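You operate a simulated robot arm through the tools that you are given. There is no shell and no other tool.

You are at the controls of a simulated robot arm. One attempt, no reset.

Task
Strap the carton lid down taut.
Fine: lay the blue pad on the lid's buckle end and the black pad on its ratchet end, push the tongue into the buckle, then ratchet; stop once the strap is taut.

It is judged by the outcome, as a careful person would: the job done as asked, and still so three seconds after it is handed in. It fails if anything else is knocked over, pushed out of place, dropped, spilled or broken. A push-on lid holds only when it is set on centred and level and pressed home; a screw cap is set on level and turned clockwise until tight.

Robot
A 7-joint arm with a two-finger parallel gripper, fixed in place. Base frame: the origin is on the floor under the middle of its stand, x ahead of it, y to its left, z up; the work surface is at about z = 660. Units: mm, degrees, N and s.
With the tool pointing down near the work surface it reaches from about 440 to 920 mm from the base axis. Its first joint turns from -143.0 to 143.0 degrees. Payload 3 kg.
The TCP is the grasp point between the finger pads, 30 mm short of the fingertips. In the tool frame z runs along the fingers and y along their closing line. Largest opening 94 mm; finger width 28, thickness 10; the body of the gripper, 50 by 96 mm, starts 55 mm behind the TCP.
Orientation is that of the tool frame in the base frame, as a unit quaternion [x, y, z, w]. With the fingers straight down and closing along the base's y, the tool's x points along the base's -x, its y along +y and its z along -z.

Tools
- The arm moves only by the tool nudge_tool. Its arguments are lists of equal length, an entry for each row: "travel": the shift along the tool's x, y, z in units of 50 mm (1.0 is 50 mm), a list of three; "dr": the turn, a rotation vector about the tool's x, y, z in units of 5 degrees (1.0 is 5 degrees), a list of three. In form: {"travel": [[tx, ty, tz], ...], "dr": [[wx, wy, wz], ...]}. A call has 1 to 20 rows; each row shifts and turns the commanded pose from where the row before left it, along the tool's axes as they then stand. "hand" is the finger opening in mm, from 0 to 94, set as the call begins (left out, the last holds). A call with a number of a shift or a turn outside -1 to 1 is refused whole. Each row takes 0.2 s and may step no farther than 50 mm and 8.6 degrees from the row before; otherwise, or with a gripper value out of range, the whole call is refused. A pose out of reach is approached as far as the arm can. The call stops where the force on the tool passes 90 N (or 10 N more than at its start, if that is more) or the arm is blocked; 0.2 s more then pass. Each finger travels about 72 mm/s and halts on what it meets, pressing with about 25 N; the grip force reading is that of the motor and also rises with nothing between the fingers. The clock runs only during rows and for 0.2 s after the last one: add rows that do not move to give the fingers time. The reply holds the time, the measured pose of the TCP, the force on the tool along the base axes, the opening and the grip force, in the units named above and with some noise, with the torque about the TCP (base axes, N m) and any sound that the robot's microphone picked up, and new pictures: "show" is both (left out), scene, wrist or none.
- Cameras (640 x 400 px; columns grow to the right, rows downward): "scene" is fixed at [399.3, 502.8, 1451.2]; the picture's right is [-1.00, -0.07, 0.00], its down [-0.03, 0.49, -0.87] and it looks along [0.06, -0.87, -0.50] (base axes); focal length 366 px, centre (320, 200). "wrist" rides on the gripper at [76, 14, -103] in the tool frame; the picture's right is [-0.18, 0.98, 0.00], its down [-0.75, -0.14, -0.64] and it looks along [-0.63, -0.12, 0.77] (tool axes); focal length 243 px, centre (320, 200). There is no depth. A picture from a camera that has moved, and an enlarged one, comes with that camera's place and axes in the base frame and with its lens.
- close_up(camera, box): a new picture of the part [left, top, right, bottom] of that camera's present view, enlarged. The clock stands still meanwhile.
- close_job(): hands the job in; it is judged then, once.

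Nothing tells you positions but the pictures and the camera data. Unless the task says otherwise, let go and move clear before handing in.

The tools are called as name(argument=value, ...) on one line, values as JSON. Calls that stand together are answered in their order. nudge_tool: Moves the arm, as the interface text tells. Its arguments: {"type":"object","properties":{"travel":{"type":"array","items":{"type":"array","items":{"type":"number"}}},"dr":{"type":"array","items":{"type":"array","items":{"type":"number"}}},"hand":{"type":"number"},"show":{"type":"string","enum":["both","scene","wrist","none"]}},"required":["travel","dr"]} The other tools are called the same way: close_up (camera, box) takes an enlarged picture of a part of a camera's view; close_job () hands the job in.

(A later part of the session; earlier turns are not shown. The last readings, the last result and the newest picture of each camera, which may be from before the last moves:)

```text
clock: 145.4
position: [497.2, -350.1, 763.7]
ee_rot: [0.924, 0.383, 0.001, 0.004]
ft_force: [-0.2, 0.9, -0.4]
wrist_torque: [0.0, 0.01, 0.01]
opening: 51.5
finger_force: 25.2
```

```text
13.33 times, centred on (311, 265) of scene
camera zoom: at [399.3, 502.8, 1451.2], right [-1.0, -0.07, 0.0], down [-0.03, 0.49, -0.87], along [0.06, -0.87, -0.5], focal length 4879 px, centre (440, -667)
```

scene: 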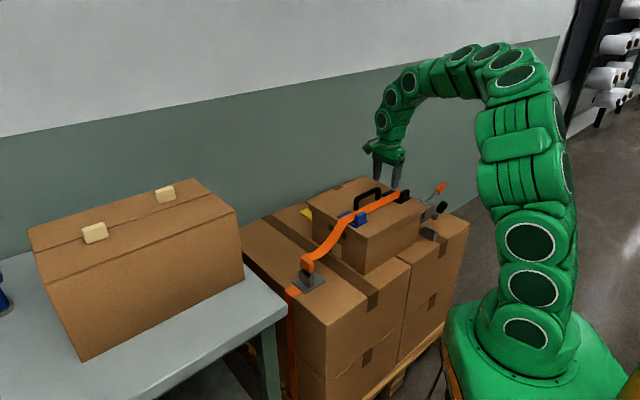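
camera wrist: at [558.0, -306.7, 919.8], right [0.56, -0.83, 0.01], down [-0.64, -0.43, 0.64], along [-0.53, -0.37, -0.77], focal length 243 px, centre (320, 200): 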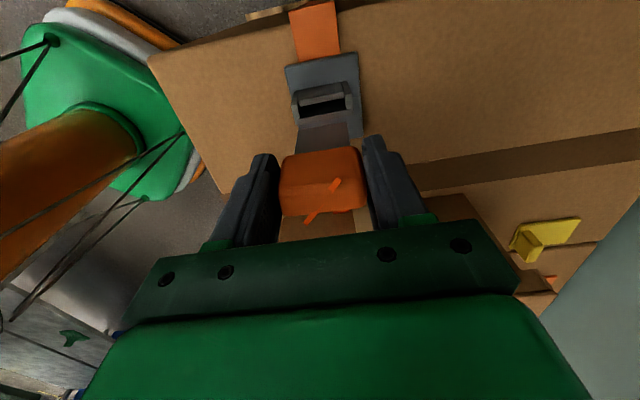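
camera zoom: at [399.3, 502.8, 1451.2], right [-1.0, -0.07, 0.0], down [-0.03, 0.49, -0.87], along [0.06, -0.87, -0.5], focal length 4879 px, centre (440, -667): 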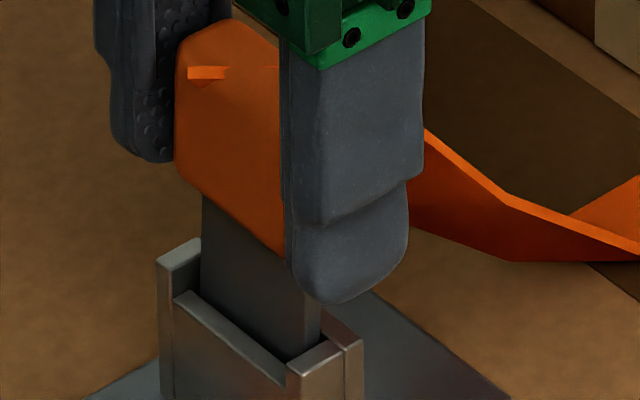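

nudge_tool(travel=[[0, 0, 0.08], [0, 0, 0.08], [0, 0, 0.06], [0, 0, 0]], dr=[[0, 0, 0], [0, 0, 0], [0, 0, 0], [0, 0, 0]], show="none")

nudge_tool(travel=[[0, 0, 0.04], [0, 0, 0.02], [0, 0, 0]], dr=[[0, 0, 0], [0, 0, 0], [0, 0, 0]], show="none")

close_up(camera="wrist", box=[270, 60, 370, 160])

close_up(camera="scene", box=[295, 250, 327, 280])

```text
clock: 146.4
position: [497.6, -351.3, 754.0]
ee_rot: [0.924, 0.383, 0.001, 0.004]
ft_force: [-0.5, 1.3, -1.0]
wrist_torque: [0.03, -0.05, -0.02]
opening: 51.4
finger_force: 25.6
```

```text
clock: 147.2
position: [499.1, -350.6, 751.3]
ee_rot: [0.924, 0.383, 0.002, 0.005]
ft_force: [-2.8, 0.9, 16.7]
wrist_torque: [0.04, 0.24, 0.02]
opening: 51.7
finger_force: 24.9
```

```text
4.00 times, centred on (320, 110) of wrist
camera zoom: at [561.0, -306.7, 852.2], right [0.56, -0.83, 0.01], down [-0.64, -0.43, 0.64], along [-0.52, -0.37, -0.77], focal length 970 px, centre (320, 560)
```

zoom: 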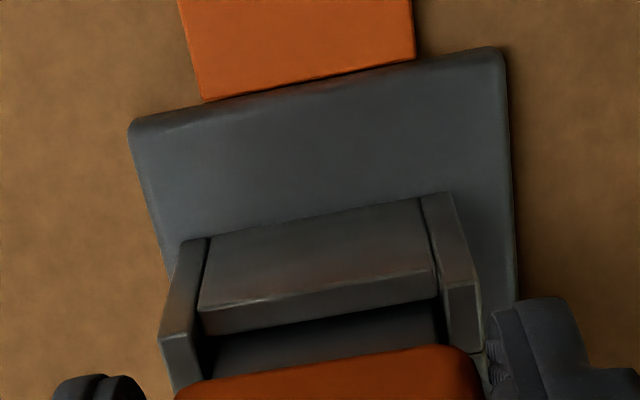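

```text
13.33 times, centred on (311, 265) of scene
camera zoom: at [399.3, 502.8, 1451.2], right [-1.0, -0.07, 0.0], down [-0.03, 0.49, -0.87], along [0.06, -0.87, -0.5], focal length 4879 px, centre (440, -667)
```

zoom: 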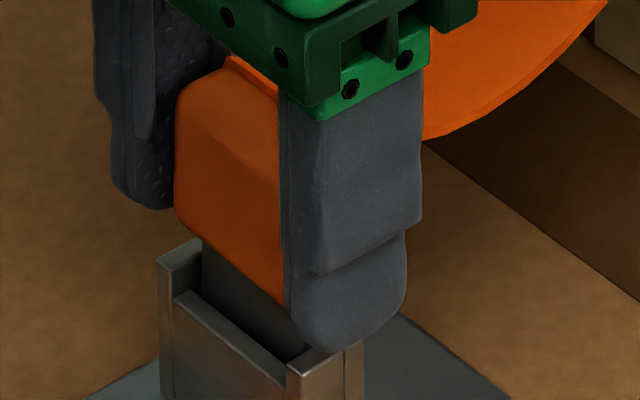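

The blade is now centred both ways and just touching the floor at 17 N. I'll press firmly here.

nudge_tool(travel=[[0, 0, 0.02], [0, 0, 0.02], [0, 0, 0], [0, 0, 0]], dr=[[0, 0, 0], [0, 0, 0], [0, 0, 0], [0, 0, 0]], show="none")

nudge_tool(travel=[[0, 0, 0.04], [0, 0, 0.04], [0, 0, 0]], dr=[[0, 0, 0], [0, 0, 0], [0, 0, 0]], show="none")

```text
clock: 148.2
position: [497.9, -350.4, 747.6]
ee_rot: [0.924, 0.383, 0.002, 0.005]
ft_force: [-1.0, -6.2, 35.1]
wrist_torque: [-0.47, 0.0, 0.01]
opening: 51.3
finger_force: 25.9
```

```text
clock: 149.0
position: [498.8, -350.3, 744.5]
ee_rot: [0.924, 0.383, 0.001, 0.003]
ft_force: [-0.1, -5.0, 31.3]
wrist_torque: [-0.43, 0.04, -0.01]
opening: 51.6
finger_force: 24.9
```

nudge_tool(travel=[[0, 0, 0], [0, 0, 0], [0, 0, 0], [0, 0, 0]], dr=[[0, 0, 0], [0, 0, 0], [0, 0, 0], [0, 0, 0]], hand=68, show="none")

nudge_tool(travel=[[0, 0, -0.5], [0, 0, -0.8], [0, 0, -0.3], [0, 0, 0]], dr=[[0, 0, 0], [0, 0, 0], [0, 0, 0], [0, 0, 0]], show="wrist")

close_up(camera="wrist", box=[250, 40, 390, 180])

close_up(camera="scene", box=[295, 250, 327, 280])

```text
clock: 150.0
position: [498.6, -350.5, 741.7]
ee_rot: [0.924, 0.383, 0.001, 0.003]
ft_force: [0.4, 0.5, -0.1]
wrist_torque: [0.05, -0.01, 0.02]
opening: 68.2
finger_force: 0.1
```

```text
clock: 151.0
position: [497.2, -349.1, 824.6]
ee_rot: [0.924, 0.383, 0.003, 0.004]
ft_force: [-0.2, 0.3, 0.0]
wrist_torque: [-0.05, -0.04, -0.01]
opening: 68.0
finger_force: 0.1
camera wrist: at [560.3, -304.9, 925.0], right [0.56, -0.83, 0.01], down [-0.64, -0.43, 0.64], along [-0.53, -0.37, -0.77], focal length 243 px, centre (320, 200)
```

wrist: 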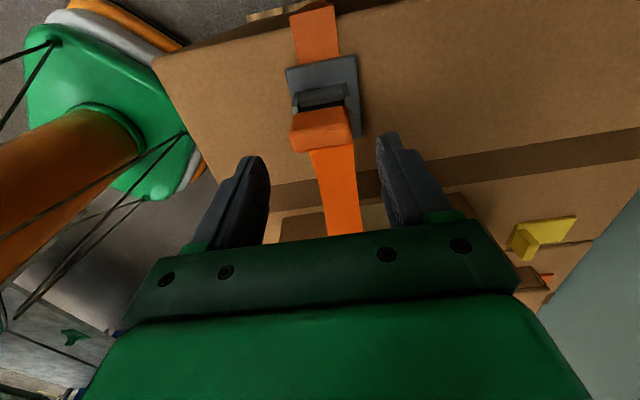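

```text
2.86 times, centred on (320, 110) of wrist
camera zoom: at [560.3, -304.9, 925.0], right [0.56, -0.83, 0.01], down [-0.64, -0.43, 0.64], along [-0.53, -0.37, -0.77], focal length 693 px, centre (320, 457)
```

zoom: 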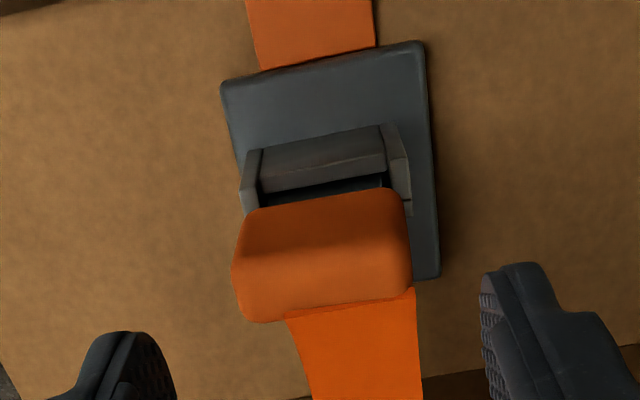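

```text
13.33 times, centred on (311, 265) of scene
camera zoom: at [399.3, 502.8, 1451.2], right [-1.0, -0.07, 0.0], down [-0.03, 0.49, -0.87], along [0.06, -0.87, -0.5], focal length 4879 px, centre (440, -667)
```

zoom: 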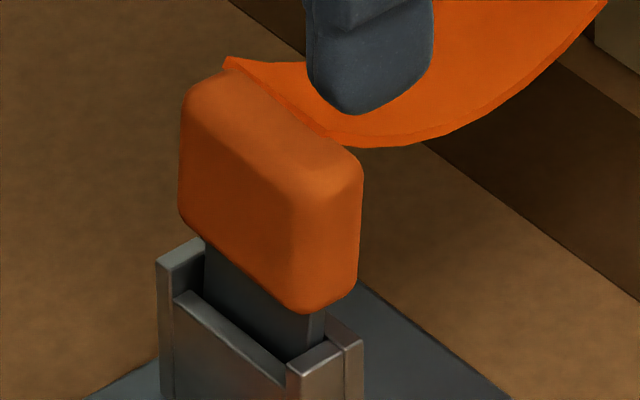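

nudge_tool(travel=[[0, -0.03, 0], [0, 0, 0], [0, 0, 0], [0, 0, 0.4], [0, 0, 0.16], [0, 0, 0]], dr=[[0, 0, 0], [0, 0, 0], [0, 0, 0], [0, 0, 0], [0, 0, 0], [0, 0, 0]], hand=0, show="none")

nudge_tool(travel=[[0, 0, 0.04], [0, 0, 0.04], [0, 0, 0]], dr=[[0, 0, 0], [0, 0, 0], [0, 0, 0]], show="none")

close_up(camera="wrist", box=[250, 40, 390, 180])

```text
clock: 152.4
position: [497.8, -348.0, 797.7]
ee_rot: [0.924, 0.382, 0.002, 0.005]
ft_force: [0.5, 0.1, 0.0]
wrist_torque: [0.01, 0.02, -0.02]
opening: 0.0
finger_force: 24.8
```

```text
clock: 153.2
position: [496.9, -347.4, 793.0]
ee_rot: [0.924, 0.383, 0.002, 0.004]
ft_force: [0.5, 0.1, -0.1]
wrist_torque: [0.03, -0.02, -0.01]
opening: 0.0
finger_force: 24.6
```

```text
2.86 times, centred on (320, 110) of wrist
camera zoom: at [559.6, -304.0, 894.3], right [0.56, -0.83, 0.01], down [-0.64, -0.43, 0.64], along [-0.52, -0.37, -0.77], focal length 693 px, centre (320, 457)
```

zoom: 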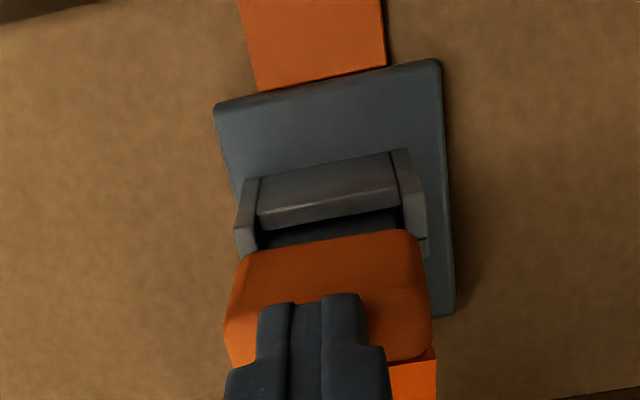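

nudge_tool(travel=[[0, 0.07, 0], [0, 0, 0.02], [0, 0, 0]], dr=[[0, 0, 0], [0, 0, 0], [0, 0, 0]], show="none")

nudge_tool(travel=[[0, 0, 0.02], [0, 0, 0.02], [0, 0, 0]], dr=[[0, 0, 0], [0, 0, 0], [0, 0, 0]], show="none")

nudge_tool(travel=[[0, 0, 0.02], [0, 0, 0.02], [0, 0, 0]], dr=[[0, 0, 0], [0, 0, 0], [0, 0, 0]], show="none")

```text
clock: 154.0
position: [498.0, -350.5, 791.3]
ee_rot: [0.924, 0.382, 0.002, 0.005]
ft_force: [-0.1, -0.5, 0.0]
wrist_torque: [0.0, 0.01, -0.01]
opening: 0.0
finger_force: 25.0
```

```text
clock: 154.8
position: [499.7, -351.3, 791.0]
ee_rot: [0.924, 0.382, 0.002, 0.006]
ft_force: [2.2, 1.8, 37.4]
wrist_torque: [0.13, -0.27, -0.02]
opening: 0.0
finger_force: 25.4
```

```text
clock: 155.5
position: [500.8, -352.3, 790.2]
ee_rot: [0.924, 0.383, 0.004, 0.009]
ft_force: [2.1, 1.5, 21.6]
wrist_torque: [0.15, -0.1, 0.0]
opening: 0.0
finger_force: 24.8
stopped in row 3: the force on the tool passed its limit at 93 N (the readings are from after the stop); the commanded pose is now the measured one
```

nudge_tool(travel=[[0, 0, -0.4], [0, 0, -0.8], [0, 0, -0.8], [0, 0, 0]], dr=[[0, 0, 0], [0, 0, 0], [0, 0, 0], [0, 0, 0]], hand=40, show="wrist")

close_up(camera="scene", box=[260, 160, 480, 320])

close_up(camera="scene", box=[400, 170, 470, 245])

close_up(camera="scene", box=[295, 250, 327, 280])

```text
clock: 156.5
position: [498.3, -350.5, 892.5]
ee_rot: [0.924, 0.382, 0.004, 0.006]
ft_force: [-0.7, 1.0, 0.7]
wrist_torque: [-0.02, 0.02, -0.01]
opening: 39.9
finger_force: 0.0
camera wrist: at [560.7, -306.6, 993.2], right [0.56, -0.83, 0.01], down [-0.64, -0.43, 0.64], along [-0.52, -0.37, -0.77], focal length 243 px, centre (320, 200)
```

wrist: 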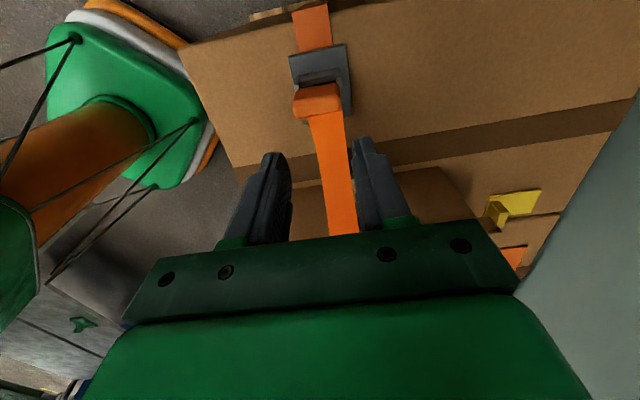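

```text
2.50 times, centred on (370, 240) of scene
camera zoom: at [399.3, 502.8, 1451.2], right [-1.0, -0.07, 0.0], down [-0.03, 0.49, -0.87], along [0.06, -0.87, -0.5], focal length 915 px, centre (195, 100)
```

zoom: 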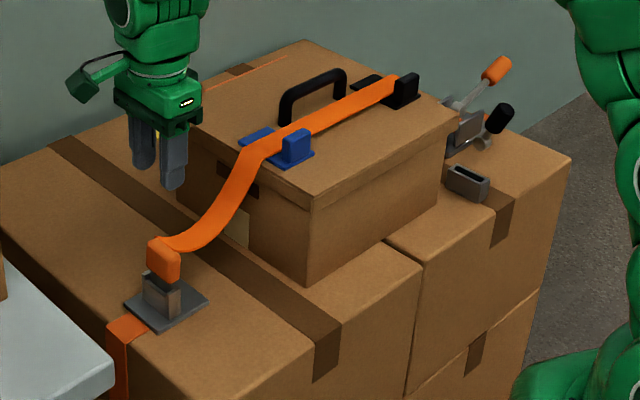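

```text
5.33 times, centred on (435, 208) of scene
camera zoom: at [399.3, 502.8, 1451.2], right [-1.0, -0.07, 0.0], down [-0.03, 0.49, -0.87], along [0.06, -0.87, -0.5], focal length 1952 px, centre (-293, 160)
```

zoom: 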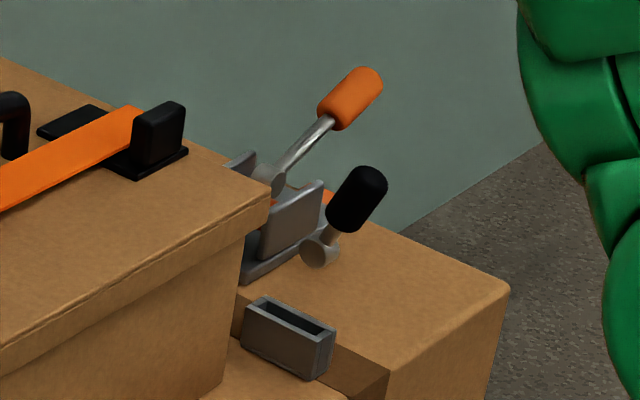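

```text
13.33 times, centred on (311, 265) of scene
camera zoom: at [399.3, 502.8, 1451.2], right [-1.0, -0.07, 0.0], down [-0.03, 0.49, -0.87], along [0.06, -0.87, -0.5], focal length 4879 px, centre (440, -667)
```

zoom: 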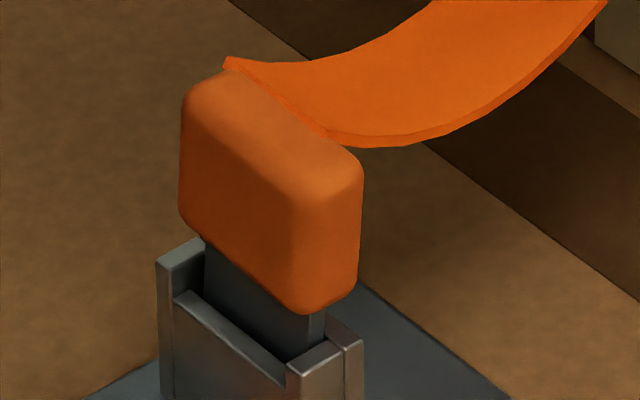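

Everything at the buckle looks nominal: the strap end meets the block top, so the tongue is at its seat depth. The earlier lever swing only covered 24° to 84°, so I'll go back and stroke the lever all the way to its limit while listening for clicks.

nudge_tool(travel=[[0, 0, -0.8], [-0.6, 0, -0.5], [-0.9, 0, 0], [-0.9, 0, 0], [-0.9, 0, 0], [-0.9, 0, 0], [-0.9, 0, 0], [-0.9, 0, 0], [-0.9, 0, 0], [-0.9, 0, 0], [-0.9, 0, 0], [-0.9, 0, 0], [-0.6, 0, 0], [0, 0, 0.7], [0, 0, 0], [0, 0, 0]], dr=[[0, 0, 0], [0, 0, 0], [0, 0, 0], [0, 0, 0], [0, 0, 0], [0, 0, 0], [0, 0, 0], [0, 0, 0], [0, 0, 0], [0, 0, 0], [0, 0, 0], [0, 0, 0], [0, 0, 0], [0, 0, 0], [0, 0, 0], [0, 0, 0]], show="wrist")

close_up(camera="wrist", box=[250, 60, 390, 200])

```text
clock: 159.9
position: [135.8, -709.3, 917.7]
ee_rot: [0.924, 0.383, 0.003, 0.007]
ft_force: [-0.1, 0.1, -0.5]
wrist_torque: [-0.01, -0.02, -0.03]
opening: 40.0
finger_force: 0.1
camera wrist: at [197.6, -665.1, 1018.4], right [0.56, -0.83, 0.01], down [-0.64, -0.43, 0.64], along [-0.52, -0.37, -0.77], focal length 243 px, centre (320, 200)
```

wrist: 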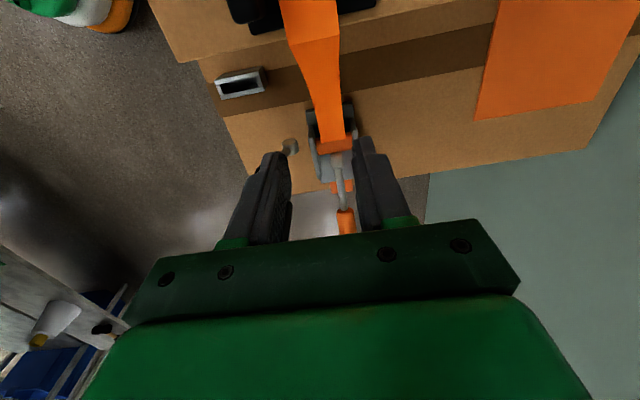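

```text
2.86 times, centred on (320, 130) of wrist
camera zoom: at [197.6, -665.1, 1018.4], right [0.56, -0.83, 0.01], down [-0.64, -0.43, 0.64], along [-0.52, -0.37, -0.77], focal length 693 px, centre (320, 400)
```

zoom: 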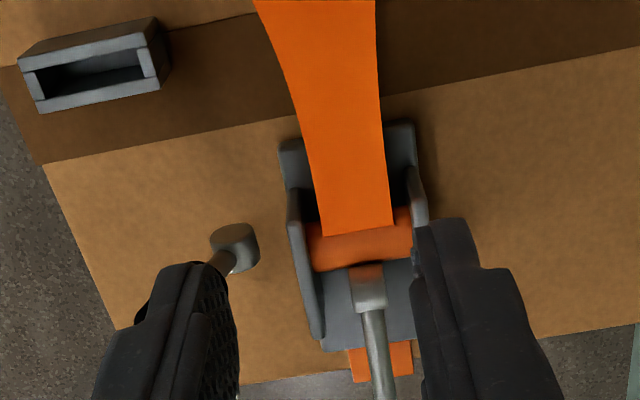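

nudge_tool(travel=[[-0.7, 0.12, 0.3], [-0.8, 0, 0.4], [-0.8, 0, 0.5], [-0.8, 0, 0.5], [-0.8, 0, 0.5], [-0.3, 0, 0.3], [0, 0, 0], [0, 0, 0]], dr=[[0, 0, 0], [0, 0, 0], [0, 0, 0], [0, 0, 0], [0, 0, 0], [0, 0, 0], [0, 0, 0], [0, 0, 0]], hand=64, show="wrist")

close_up(camera="wrist", box=[220, 40, 420, 240])

```text
clock: 161.7
position: [-6.0, -865.8, 795.9]
ee_rot: [0.924, 0.383, 0.004, 0.006]
ft_force: [-0.2, 0.8, 0.3]
wrist_torque: [0.02, 0.02, -0.02]
opening: 63.9
finger_force: 0.0
camera wrist: at [56.0, -821.2, 897.2], right [0.56, -0.83, 0.01], down [-0.64, -0.43, 0.64], along [-0.52, -0.37, -0.77], focal length 243 px, centre (320, 200)
```

wrist: 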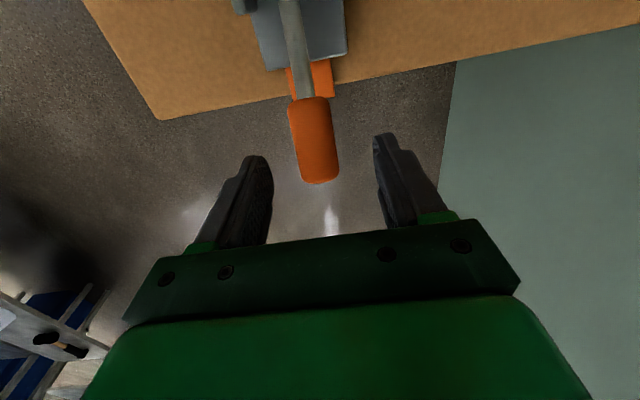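

```text
2.00 times, centred on (320, 140) of wrist
camera zoom: at [56.0, -821.2, 897.2], right [0.56, -0.83, 0.01], down [-0.64, -0.43, 0.64], along [-0.52, -0.37, -0.77], focal length 485 px, centre (320, 320)
```

zoom: 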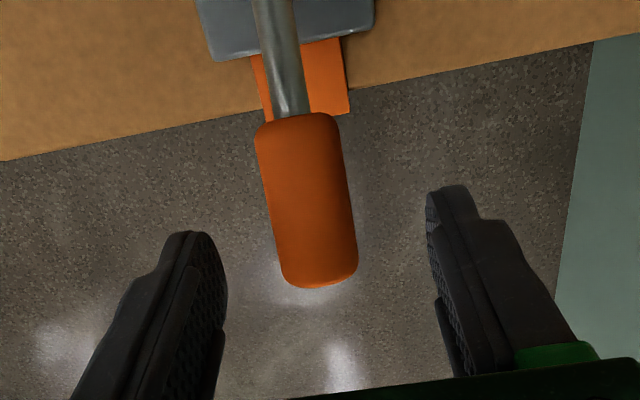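

nudge_tool(travel=[[0, -0.12, 0.3], [0, 0, 0.4], [0, 0, 0.34], [0, 0, 0]], dr=[[0, 0, 0], [0, 0, 0], [0, 0, 0], [0, 0, 0]], show="wrist")

close_up(camera="wrist", box=[220, 60, 420, 260])

```text
clock: 162.7
position: [-8.7, -861.6, 742.5]
ee_rot: [0.924, 0.383, 0.004, 0.007]
ft_force: [0.6, 0.0, 0.0]
wrist_torque: [0.02, 0.01, -0.01]
opening: 64.1
finger_force: 0.0
camera wrist: at [53.6, -817.5, 844.5], right [0.56, -0.83, 0.02], down [-0.64, -0.43, 0.64], along [-0.52, -0.37, -0.77], focal length 243 px, centre (320, 200)
```

wrist: 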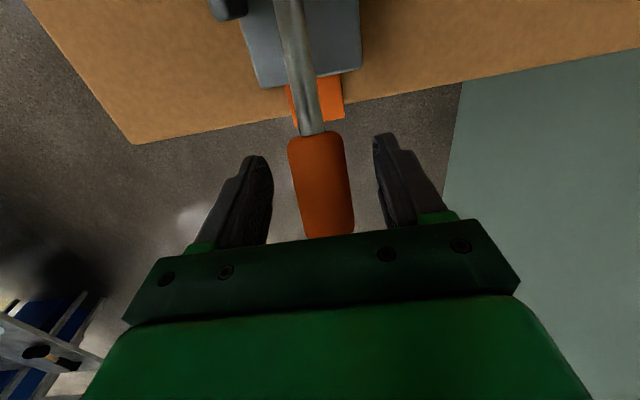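

```text
2.00 times, centred on (320, 160) of wrist
camera zoom: at [53.6, -817.5, 844.5], right [0.56, -0.83, 0.02], down [-0.64, -0.43, 0.64], along [-0.52, -0.37, -0.77], focal length 485 px, centre (320, 280)
```

zoom: 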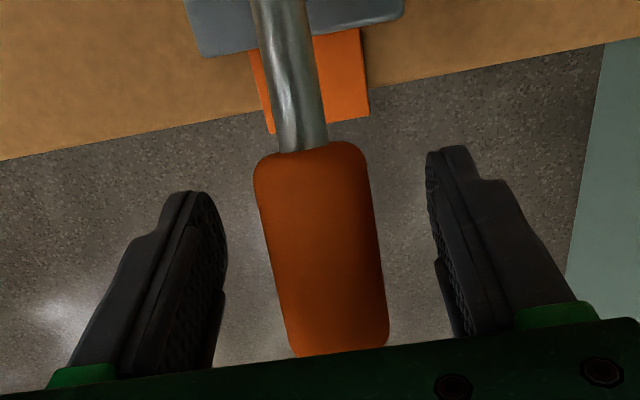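

nudge_tool(travel=[[0, -0.03, 0], [0, 0, 0], [0, 0, 0], [0, 0, 0], [0, 0, 0]], dr=[[0, 0, 0], [0, 0, 0], [0, 0, 0], [0, 0, 0], [0, 0, 0]], hand=15, show="none")

```text
clock: 163.9
position: [-7.5, -862.0, 744.4]
ee_rot: [0.923, 0.384, 0.003, 0.009]
ft_force: [20.2, -51.6, 9.7]
wrist_torque: [0.31, 0.01, 0.1]
opening: 30.6
finger_force: 45.2
```

nudge_tool(travel=[[-0.02, 0.055, 0], [0, 0, 0]], dr=[[0, 0, 0], [0, 0, 0]], show="none")

```text
clock: 164.5
position: [-8.4, -863.4, 742.7]
ee_rot: [0.924, 0.382, 0.004, 0.007]
ft_force: [20.1, -29.6, 21.8]
wrist_torque: [1.02, -0.72, 0.11]
opening: 30.5
finger_force: 44.4
```

nudge_tool(travel=[[0, 0.045, -0.02], [0, 0, 0]], dr=[[0, 0, 0], [0, 0, 0]], show="none")

```text
clock: 165.1
position: [-6.6, -863.4, 743.3]
ee_rot: [0.925, 0.381, 0.004, 0.003]
ft_force: [13.0, 31.2, 20.7]
wrist_torque: [0.5, -0.01, 0.29]
opening: 31.0
finger_force: 45.1
```

nudge_tool(travel=[[0.1, 0, -0.2], [0.116, 0, -0.192], [0.134, 0, -0.182], [0.148, 0, -0.17], [0.162, 0, -0.156], [0.176, 0, -0.14], [0.188, 0, -0.124], [0.196, 0, -0.108], [0.206, 0, -0.092], [0.214, 0, -0.072], [0.218, 0, -0.052], [0.224, 0, -0.034], [0, 0, 0]], dr=[[0, 0, 0], [0, 0, 0], [0, 0, 0], [0, 0, 0], [0, 0, 0], [0, 0, 0], [0, 0, 0], [0, 0, 0], [0, 0, 0], [0, 0, 0], [0, 0, 0], [0, 0, 0], [0, 0, 0]], show="none")

nudge_tool(travel=[[0.224, 0, -0.016], [0.224, 0, 0.006], [0.224, 0, 0.024], [0, 0, 0]], dr=[[0, 0, 0], [0, 0, 0], [0, 0, 0], [0, 0, 0]], show="scene")

close_up(camera="scene", box=[260, 130, 480, 300])

```text
clock: 167.9
position: [65.8, -790.2, 820.6]
ee_rot: [0.924, 0.382, 0.004, 0.006]
ft_force: [-16.8, 4.4, -11.4]
wrist_torque: [-0.15, 1.11, 0.08]
opening: 30.7
finger_force: 44.8
```

```text
clock: 168.9
position: [89.4, -766.1, 819.4]
ee_rot: [0.924, 0.383, 0.003, 0.006]
ft_force: [0.2, -0.1, -0.1]
wrist_torque: [0.01, 0.0, 0.03]
opening: 14.9
finger_force: 0.0
```

scene: 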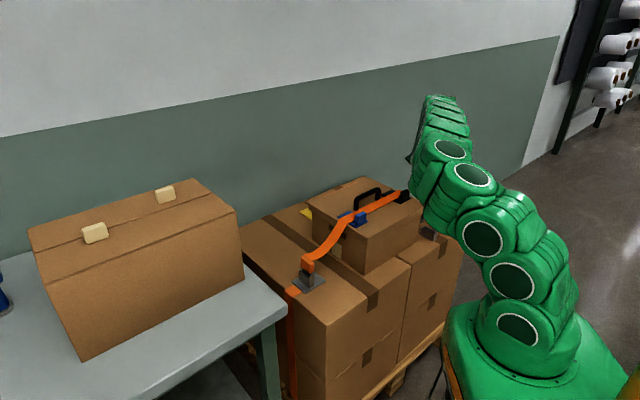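

```text
2.35 times, centred on (370, 215) of scene
camera zoom: at [399.3, 502.8, 1451.2], right [-1.0, -0.07, 0.0], down [-0.03, 0.49, -0.87], along [0.06, -0.87, -0.5], focal length 861 px, centre (202, 165)
```

zoom: 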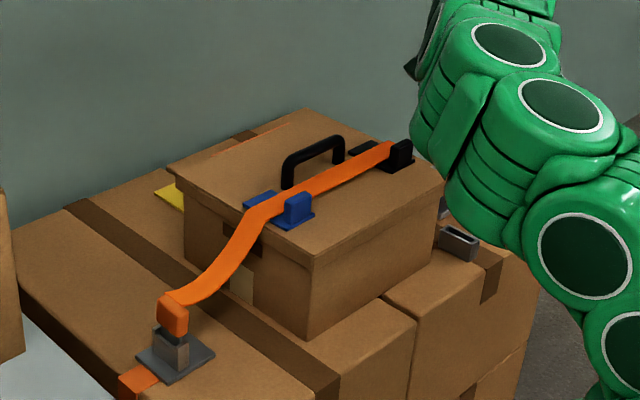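

nudge_tool(travel=[[0, 0, -0.6], [0, 0, -0.6], [0, 0, 0], [0, 0, 0]], dr=[[0, 0, 0], [0, 0, 0], [0, 0, 0], [0, 0, 0]], hand=60, show="wrist")

close_up(camera="wrist", box=[220, 20, 420, 240])

close_up(camera="scene", box=[390, 150, 480, 250])

```text
clock: 169.9
position: [89.1, -767.1, 878.6]
ee_rot: [0.924, 0.383, 0.004, 0.007]
ft_force: [0.3, -0.4, -0.8]
wrist_torque: [0.02, 0.01, -0.02]
opening: 60.2
finger_force: 0.0
camera wrist: at [152.0, -722.2, 979.9], right [0.56, -0.83, 0.01], down [-0.64, -0.43, 0.64], along [-0.52, -0.37, -0.77], focal length 243 px, centre (320, 200)
```

wrist: 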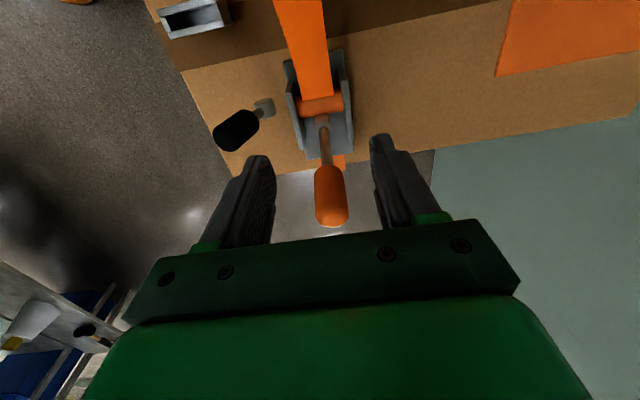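

```text
1.82 times, centred on (320, 130) of wrist
camera zoom: at [152.0, -722.2, 979.9], right [0.56, -0.83, 0.01], down [-0.64, -0.43, 0.64], along [-0.52, -0.37, -0.77], focal length 441 px, centre (320, 327)
```

zoom: 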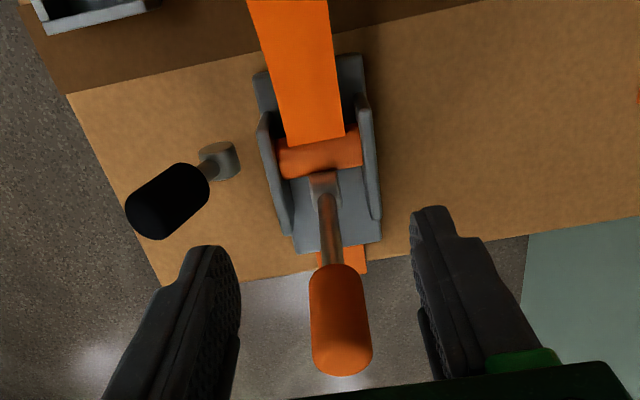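

```text
4.00 times, centred on (435, 200) of scene
camera zoom: at [399.3, 502.8, 1451.2], right [-1.0, -0.07, 0.0], down [-0.03, 0.49, -0.87], along [0.06, -0.87, -0.5], focal length 1464 px, centre (-140, 200)
```

zoom: 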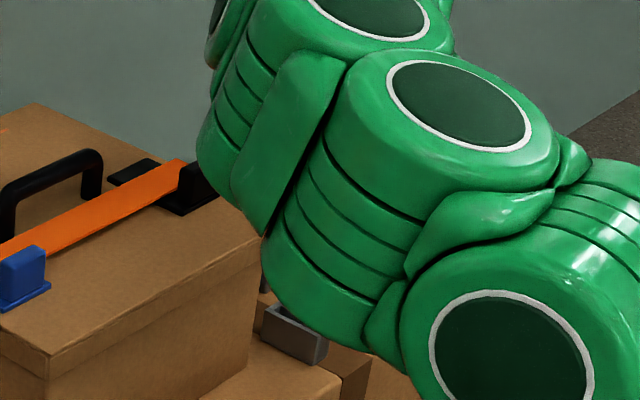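

The lever hit its upper limit near 86° and slipped out of the fingers, and it now rests at about 70°. I'll re-grip it there and make a complete down-stroke to the lower stop, listening for clicks.

nudge_tool(travel=[[-0.6, 0, 0], [-0.63, 0, 0], [0, 0, 0.4], [0, 0, 0], [0, 0, 0]], dr=[[0, 0, 0], [0, 0, 0], [0, 0, 0], [0, 0, 0], [0, 0, 0]], hand=64, show="wrist")

close_up(camera="wrist", box=[220, 20, 420, 240])

```text
clock: 171.1
position: [45.3, -809.4, 858.3]
ee_rot: [0.924, 0.383, 0.004, 0.008]
ft_force: [-0.4, -0.4, 0.4]
wrist_torque: [-0.03, -0.01, 0.04]
opening: 64.0
finger_force: 0.1
camera wrist: at [108.3, -765.0, 959.7], right [0.56, -0.83, 0.01], down [-0.64, -0.43, 0.64], along [-0.52, -0.37, -0.77], focal length 243 px, centre (320, 200)
```

wrist: 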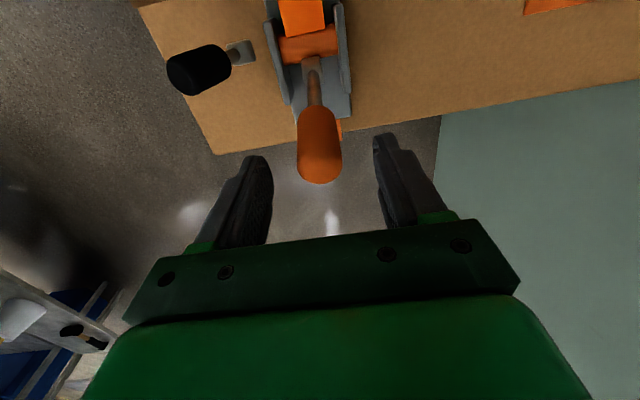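

```text
1.82 times, centred on (320, 130) of wrist
camera zoom: at [108.3, -765.0, 959.7], right [0.56, -0.83, 0.01], down [-0.64, -0.43, 0.64], along [-0.52, -0.37, -0.77], focal length 441 px, centre (320, 327)
```

zoom: 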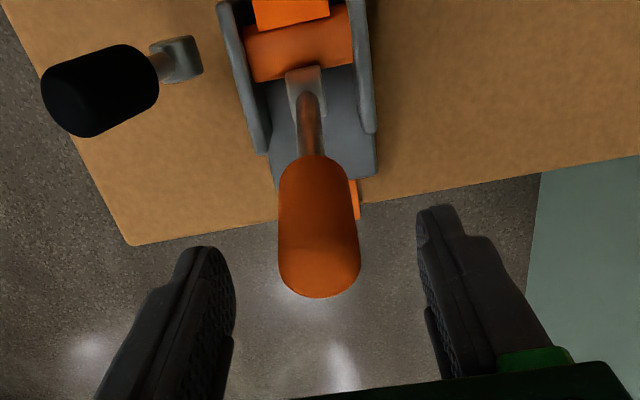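

nudge_tool(travel=[[-0.06, 0, 0.4], [0, 0, 0.6], [0, 0, 0]], dr=[[0, 0, 0], [0, 0, 0], [0, 0, 0]], show="wrist")

nudge_tool(travel=[[0, 0, 0], [0, 0, 0], [0, 0, 0], [0, 0, 0]], dr=[[0, 0, 0], [0, 0, 0], [0, 0, 0], [0, 0, 0]], hand=15, show="wrist")

```text
clock: 171.9
position: [43.7, -812.4, 808.3]
ee_rot: [0.924, 0.383, 0.003, 0.006]
ft_force: [-0.2, -0.1, -0.1]
wrist_torque: [0.02, -0.02, 0.0]
opening: 63.4
finger_force: 0.1
camera wrist: at [106.7, -769.0, 909.6], right [0.56, -0.83, 0.01], down [-0.64, -0.43, 0.64], along [-0.52, -0.37, -0.77], focal length 243 px, centre (320, 200)
```

wrist: 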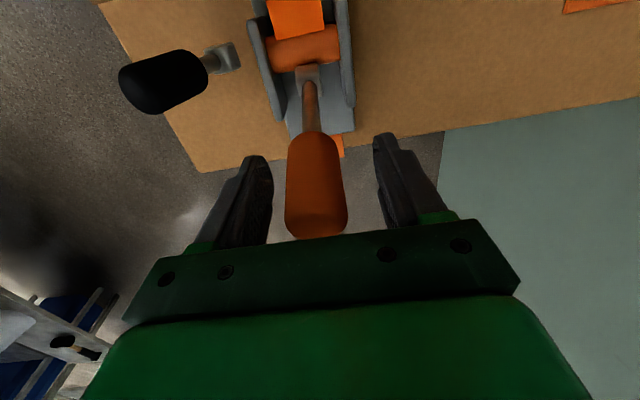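

```text
clock: 172.9
position: [43.7, -812.5, 808.1]
ee_rot: [0.924, 0.382, 0.003, 0.006]
ft_force: [-16.8, 16.5, -2.8]
wrist_torque: [0.09, 0.08, 0.3]
opening: 30.5
finger_force: 44.7
camera wrist: at [105.3, -768.7, 909.5], right [0.56, -0.83, 0.01], down [-0.64, -0.43, 0.64], along [-0.52, -0.37, -0.77], focal length 243 px, centre (320, 200)
```

wrist: 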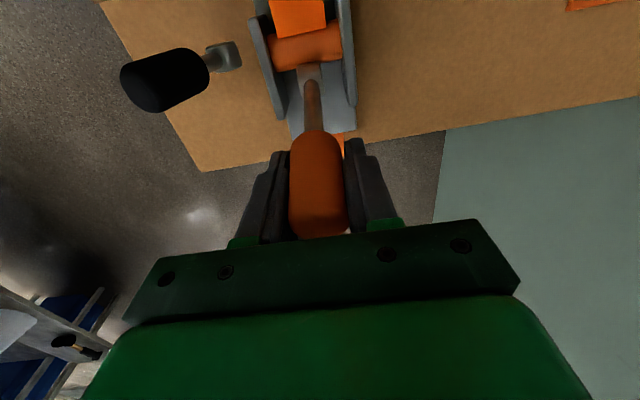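

nudge_tool(travel=[[0.214, -0.02, -0.072], [0.218, 0, -0.052], [0.224, 0, -0.034], [0, 0, 0]], dr=[[0, 0, 0], [0, 0, 0], [0, 0, 0], [0, 0, 0]], show="none")

nudge_tool(travel=[[0.07, 0, -0.005], [0, 0, 0]], dr=[[0, 0, 0], [0, 0, 0]], show="wrist")

```text
clock: 173.9
position: [64.8, -790.5, 818.1]
ee_rot: [0.924, 0.381, 0.001, 0.01]
ft_force: [-34.9, -19.5, 20.7]
wrist_torque: [0.58, 2.69, 0.26]
opening: 27.2
finger_force: 45.1
```

```text
clock: 174.5
position: [66.7, -788.6, 819.0]
ee_rot: [0.924, 0.382, 0.001, 0.009]
ft_force: [-46.5, -62.7, 23.2]
wrist_torque: [1.5, 1.58, -0.12]
opening: 27.4
finger_force: 44.6
camera wrist: at [129.6, -743.6, 919.1], right [0.56, -0.83, 0.02], down [-0.64, -0.42, 0.64], along [-0.52, -0.37, -0.77], focal length 243 px, centre (320, 200)
```

wrist: 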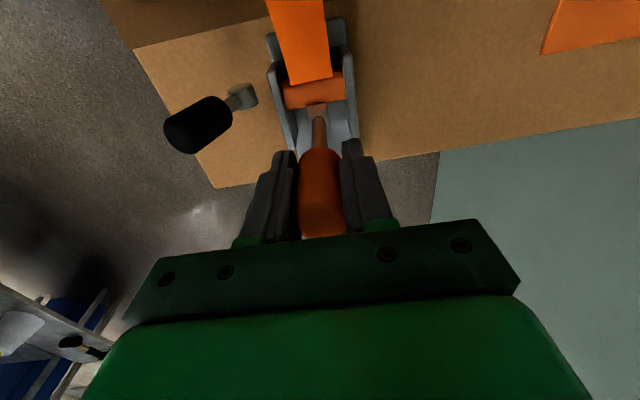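

nudge_tool(travel=[[-0.1, 0, 0], [-0.22, 0, 0.034], [-0.218, 0, 0.052], [-0.214, 0, 0.072], [-0.206, 0, 0.092], [-0.196, 0, 0.108], [-0.188, 0, 0.124], [-0.176, 0, 0.14], [0, 0, 0]], dr=[[0, 0, 0], [0, 0, 0], [0, 0, 0], [0, 0, 0], [0, 0, 0], [0, 0, 0], [0, 0, 0], [0, 0, 0], [0, 0, 0]], show="none")

nudge_tool(travel=[[-0.162, 0, 0.156], [-0.148, 0, 0.17], [-0.134, 0, 0.182], [-0.116, 0, 0.192], [-0.1, 0, 0.2], [-0.03, 0, 0.06], [0, 0, 0]], dr=[[0, 0, 0], [0, 0, 0], [0, 0, 0], [0, 0, 0], [0, 0, 0], [0, 0, 0], [0, 0, 0]], show="wrist")

close_up(camera="scene", box=[260, 160, 480, 320])

```text
clock: 176.5
position: [15.5, -840.7, 785.9]
ee_rot: [0.924, 0.382, 0.003, 0.009]
ft_force: [0.9, -2.5, 20.8]
wrist_torque: [1.86, -0.07, 0.65]
opening: 30.8
finger_force: 45.2
```

```text
clock: 178.1
position: [-7.2, -862.7, 734.1]
ee_rot: [0.924, 0.383, 0.005, 0.005]
ft_force: [10.3, 1.2, -3.1]
wrist_torque: [0.15, 0.26, 0.29]
opening: 30.8
finger_force: 44.7
camera wrist: at [54.8, -819.1, 836.6], right [0.57, -0.82, 0.01], down [-0.64, -0.43, 0.64], along [-0.52, -0.37, -0.77], focal length 243 px, centre (320, 200)
```

wrist: 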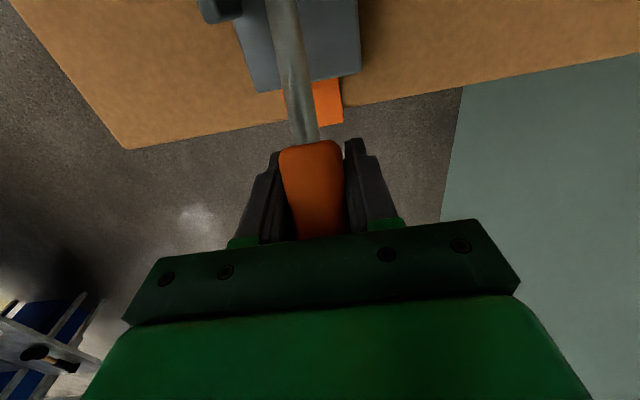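

```text
2.50 times, centred on (370, 240) of scene
camera zoom: at [399.3, 502.8, 1451.2], right [-1.0, -0.07, 0.0], down [-0.03, 0.49, -0.87], along [0.06, -0.87, -0.5], focal length 915 px, centre (195, 100)
```

zoom: 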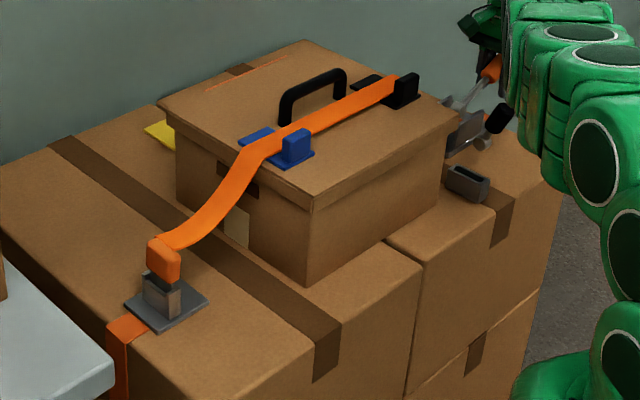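

That worked: after a full stroke to the upper stop and back, the strap between lid and buckle is visibly straighter. I'll repeat full strokes, checking the slack after each half.

nudge_tool(travel=[[0.06, 0, -0.16], [0.1, 0, -0.2], [0.116, 0, -0.192], [0.134, 0, -0.182], [0.148, 0, -0.17], [0.162, 0, -0.156], [0.176, 0, -0.14], [0.188, 0, -0.124], [0.196, 0, -0.108], [0, 0, 0]], dr=[[0, 0, 0], [0, 0, 0], [0, 0, 0], [0, 0, 0], [0, 0, 0], [0, 0, 0], [0, 0, 0], [0, 0, 0], [0, 0, 0], [0, 0, 0]], show="none")

nudge_tool(travel=[[0.206, 0, -0.092], [0.214, 0, -0.072], [0.218, 0, -0.052], [0.2, 0, -0.034], [0, 0, 0]], dr=[[0, 0, 0], [0, 0, 0], [0, 0, 0], [0, 0, 0], [0, 0, 0]], show="wrist")

close_up(camera="scene", box=[260, 160, 480, 320])

```text
clock: 180.3
position: [37.5, -819.1, 808.7]
ee_rot: [0.923, 0.384, 0.004, 0.007]
ft_force: [22.8, -22.4, -8.1]
wrist_torque: [0.37, 0.81, 0.33]
opening: 30.6
finger_force: 44.6
```

```text
clock: 181.5
position: [66.1, -789.7, 820.2]
ee_rot: [0.924, 0.383, 0.003, 0.006]
ft_force: [16.1, -29.7, -23.1]
wrist_torque: [0.11, 1.42, 0.63]
opening: 30.6
finger_force: 45.0
camera wrist: at [128.5, -745.2, 921.3], right [0.56, -0.83, 0.01], down [-0.64, -0.43, 0.64], along [-0.52, -0.37, -0.77], focal length 243 px, centre (320, 200)
```

wrist: 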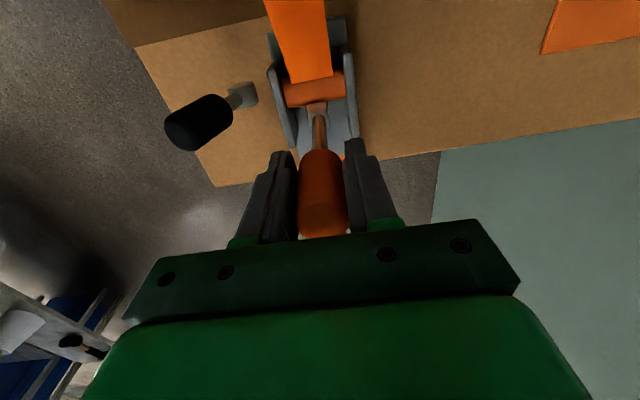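

```text
2.50 times, centred on (370, 240) of scene
camera zoom: at [399.3, 502.8, 1451.2], right [-1.0, -0.07, 0.0], down [-0.03, 0.49, -0.87], along [0.06, -0.87, -0.5], focal length 915 px, centre (195, 100)
```

zoom: 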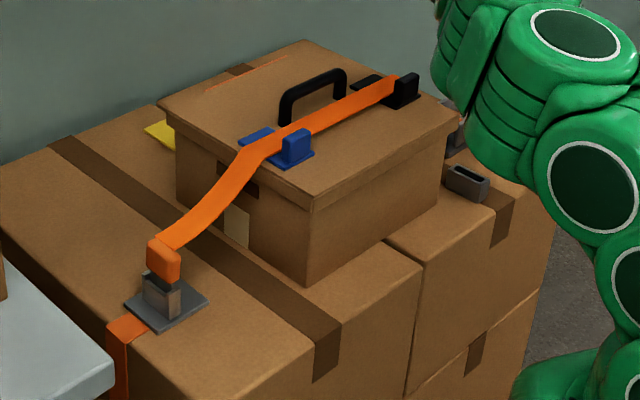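

The strap is nearly straight now, so the upstroke takes up slack. I'll return the lever down, then take the next upstroke in small increments.

nudge_tool(travel=[[-0.2, 0.03, 0.034], [-0.218, 0, 0.052], [-0.214, 0, 0.072], [-0.206, 0, 0.092], [-0.196, 0, 0.108], [-0.188, 0, 0.124], [-0.176, 0, 0.14], [-0.162, 0, 0.156], [-0.148, 0, 0.17], [-0.134, 0, 0.182], [-0.116, 0, 0.192], [-0.1, 0, 0.2], [-0.06, 0, 0.16], [0, 0, 0]], dr=[[0, 0, 0], [0, 0, 0], [0, 0, 0], [0, 0, 0], [0, 0, 0], [0, 0, 0], [0, 0, 0], [0, 0, 0], [0, 0, 0], [0, 0, 0], [0, 0, 0], [0, 0, 0], [0, 0, 0], [0, 0, 0]], show="wrist")

close_up(camera="scene", box=[260, 160, 480, 320])

close_up(camera="scene", box=[290, 200, 370, 290])

```text
clock: 184.5
position: [-8.9, -864.6, 735.4]
ee_rot: [0.925, 0.381, 0.002, 0.006]
ft_force: [-29.3, 1.8, -0.8]
wrist_torque: [-0.49, 0.2, 0.4]
opening: 30.7
finger_force: 45.2
camera wrist: at [53.7, -820.6, 836.8], right [0.56, -0.83, 0.01], down [-0.64, -0.43, 0.64], along [-0.52, -0.37, -0.77], focal length 243 px, centre (320, 200)
```

wrist: 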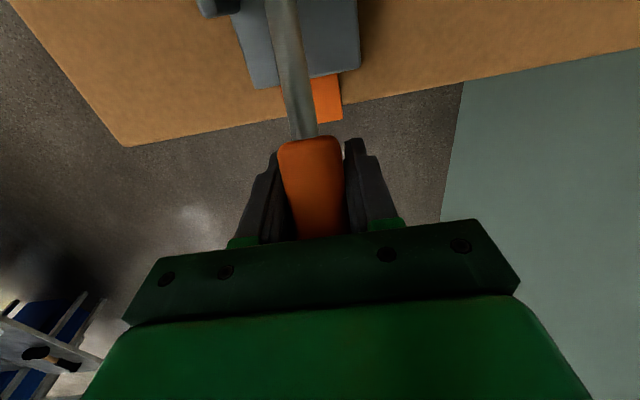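

```text
2.50 times, centred on (370, 240) of scene
camera zoom: at [399.3, 502.8, 1451.2], right [-1.0, -0.07, 0.0], down [-0.03, 0.49, -0.87], along [0.06, -0.87, -0.5], focal length 915 px, centre (195, 100)
```

zoom: 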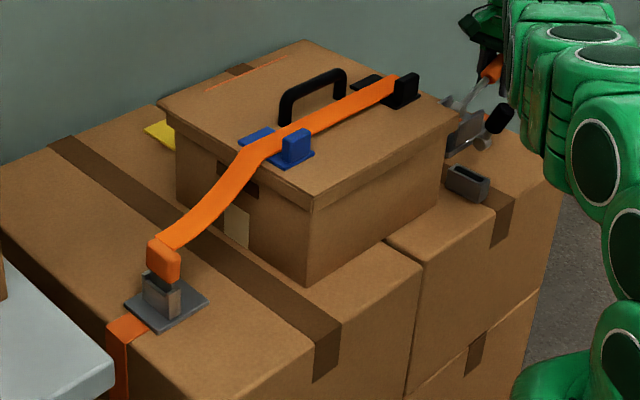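

```text
4.44 times, centred on (330, 245) of scene
camera zoom: at [399.3, 502.8, 1451.2], right [-1.0, -0.07, 0.0], down [-0.03, 0.49, -0.87], along [0.06, -0.87, -0.5], focal length 1626 px, centre (276, 0)
```

zoom: 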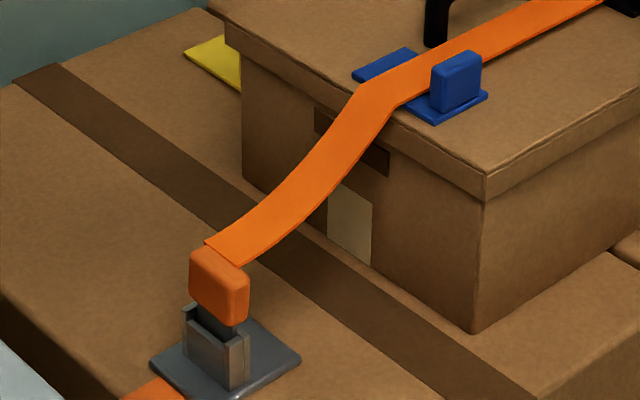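

nudge_tool(travel=[[0.06, -0.01, -0.16], [0.1, 0, -0.2], [0.116, 0, -0.192], [0.134, 0, -0.182], [0.148, 0, -0.17], [0, 0, 0]], dr=[[0, 0, 0], [0, 0, 0], [0, 0, 0], [0, 0, 0], [0, 0, 0], [0, 0, 0]], show="none")

close_up(camera="scene", box=[290, 200, 370, 290])

```text
clock: 185.9
position: [12.4, -844.3, 781.4]
ee_rot: [0.924, 0.383, 0.004, 0.006]
ft_force: [-17.0, 32.0, -27.5]
wrist_torque: [-0.7, 0.99, 0.7]
opening: 31.0
finger_force: 44.8
```

```text
4.44 times, centred on (330, 245) of scene
camera zoom: at [399.3, 502.8, 1451.2], right [-1.0, -0.07, 0.0], down [-0.03, 0.49, -0.87], along [0.06, -0.87, -0.5], focal length 1626 px, centre (276, 0)
```

zoom: 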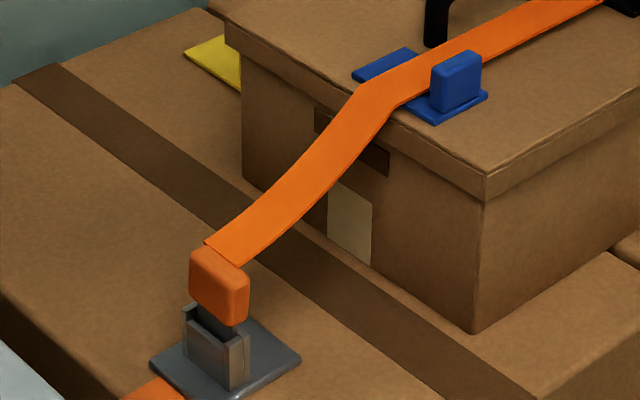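

nudge_tool(travel=[[0.18, -0.03, -0.136], [0.176, 0, -0.14], [0, 0, 0]], dr=[[0, 0, 0], [0, 0, 0], [0, 0, 0]], show="none")

close_up(camera="scene", box=[290, 200, 370, 290])

```text
clock: 186.7
position: [22.7, -833.3, 798.8]
ee_rot: [0.924, 0.382, 0.003, 0.01]
ft_force: [-10.5, -2.6, -8.9]
wrist_torque: [-0.52, 1.3, 0.73]
opening: 30.7
finger_force: 45.3
```

```text
4.44 times, centred on (330, 245) of scene
camera zoom: at [399.3, 502.8, 1451.2], right [-1.0, -0.07, 0.0], down [-0.03, 0.49, -0.87], along [0.06, -0.87, -0.5], focal length 1626 px, centre (276, 0)
```

zoom: 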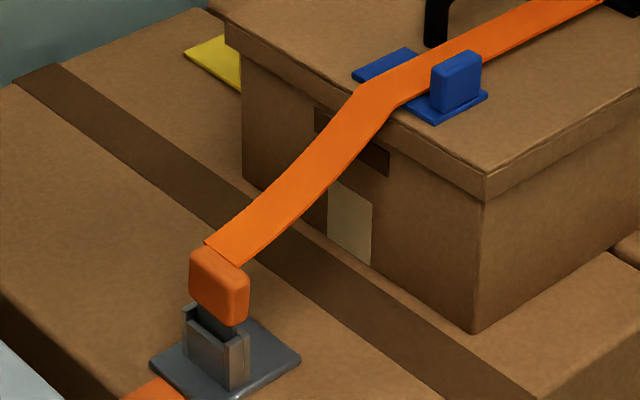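

nudge_tool(travel=[[0.188, 0, -0.124], [0.196, 0, -0.108], [0, 0, 0]], dr=[[0, 0, 0], [0, 0, 0], [0, 0, 0]], show="none")

close_up(camera="scene", box=[290, 200, 370, 290])

```text
clock: 187.5
position: [38.2, -816.1, 807.9]
ee_rot: [0.923, 0.384, 0.005, 0.007]
ft_force: [9.5, -6.1, -24.7]
wrist_torque: [-0.4, 0.47, -0.1]
opening: 30.4
finger_force: 44.8
```

```text
4.44 times, centred on (330, 245) of scene
camera zoom: at [399.3, 502.8, 1451.2], right [-1.0, -0.07, 0.0], down [-0.03, 0.49, -0.87], along [0.06, -0.87, -0.5], focal length 1626 px, centre (276, 0)
```

zoom: 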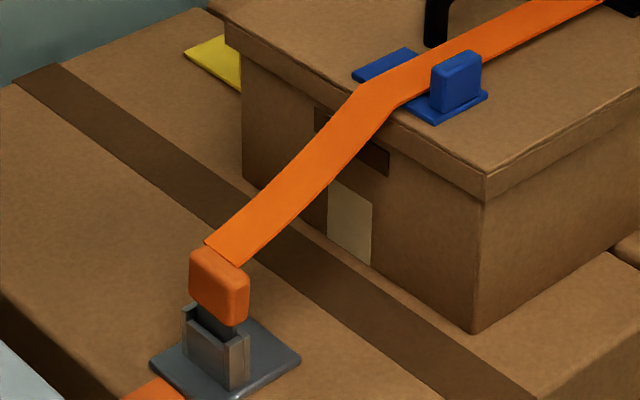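

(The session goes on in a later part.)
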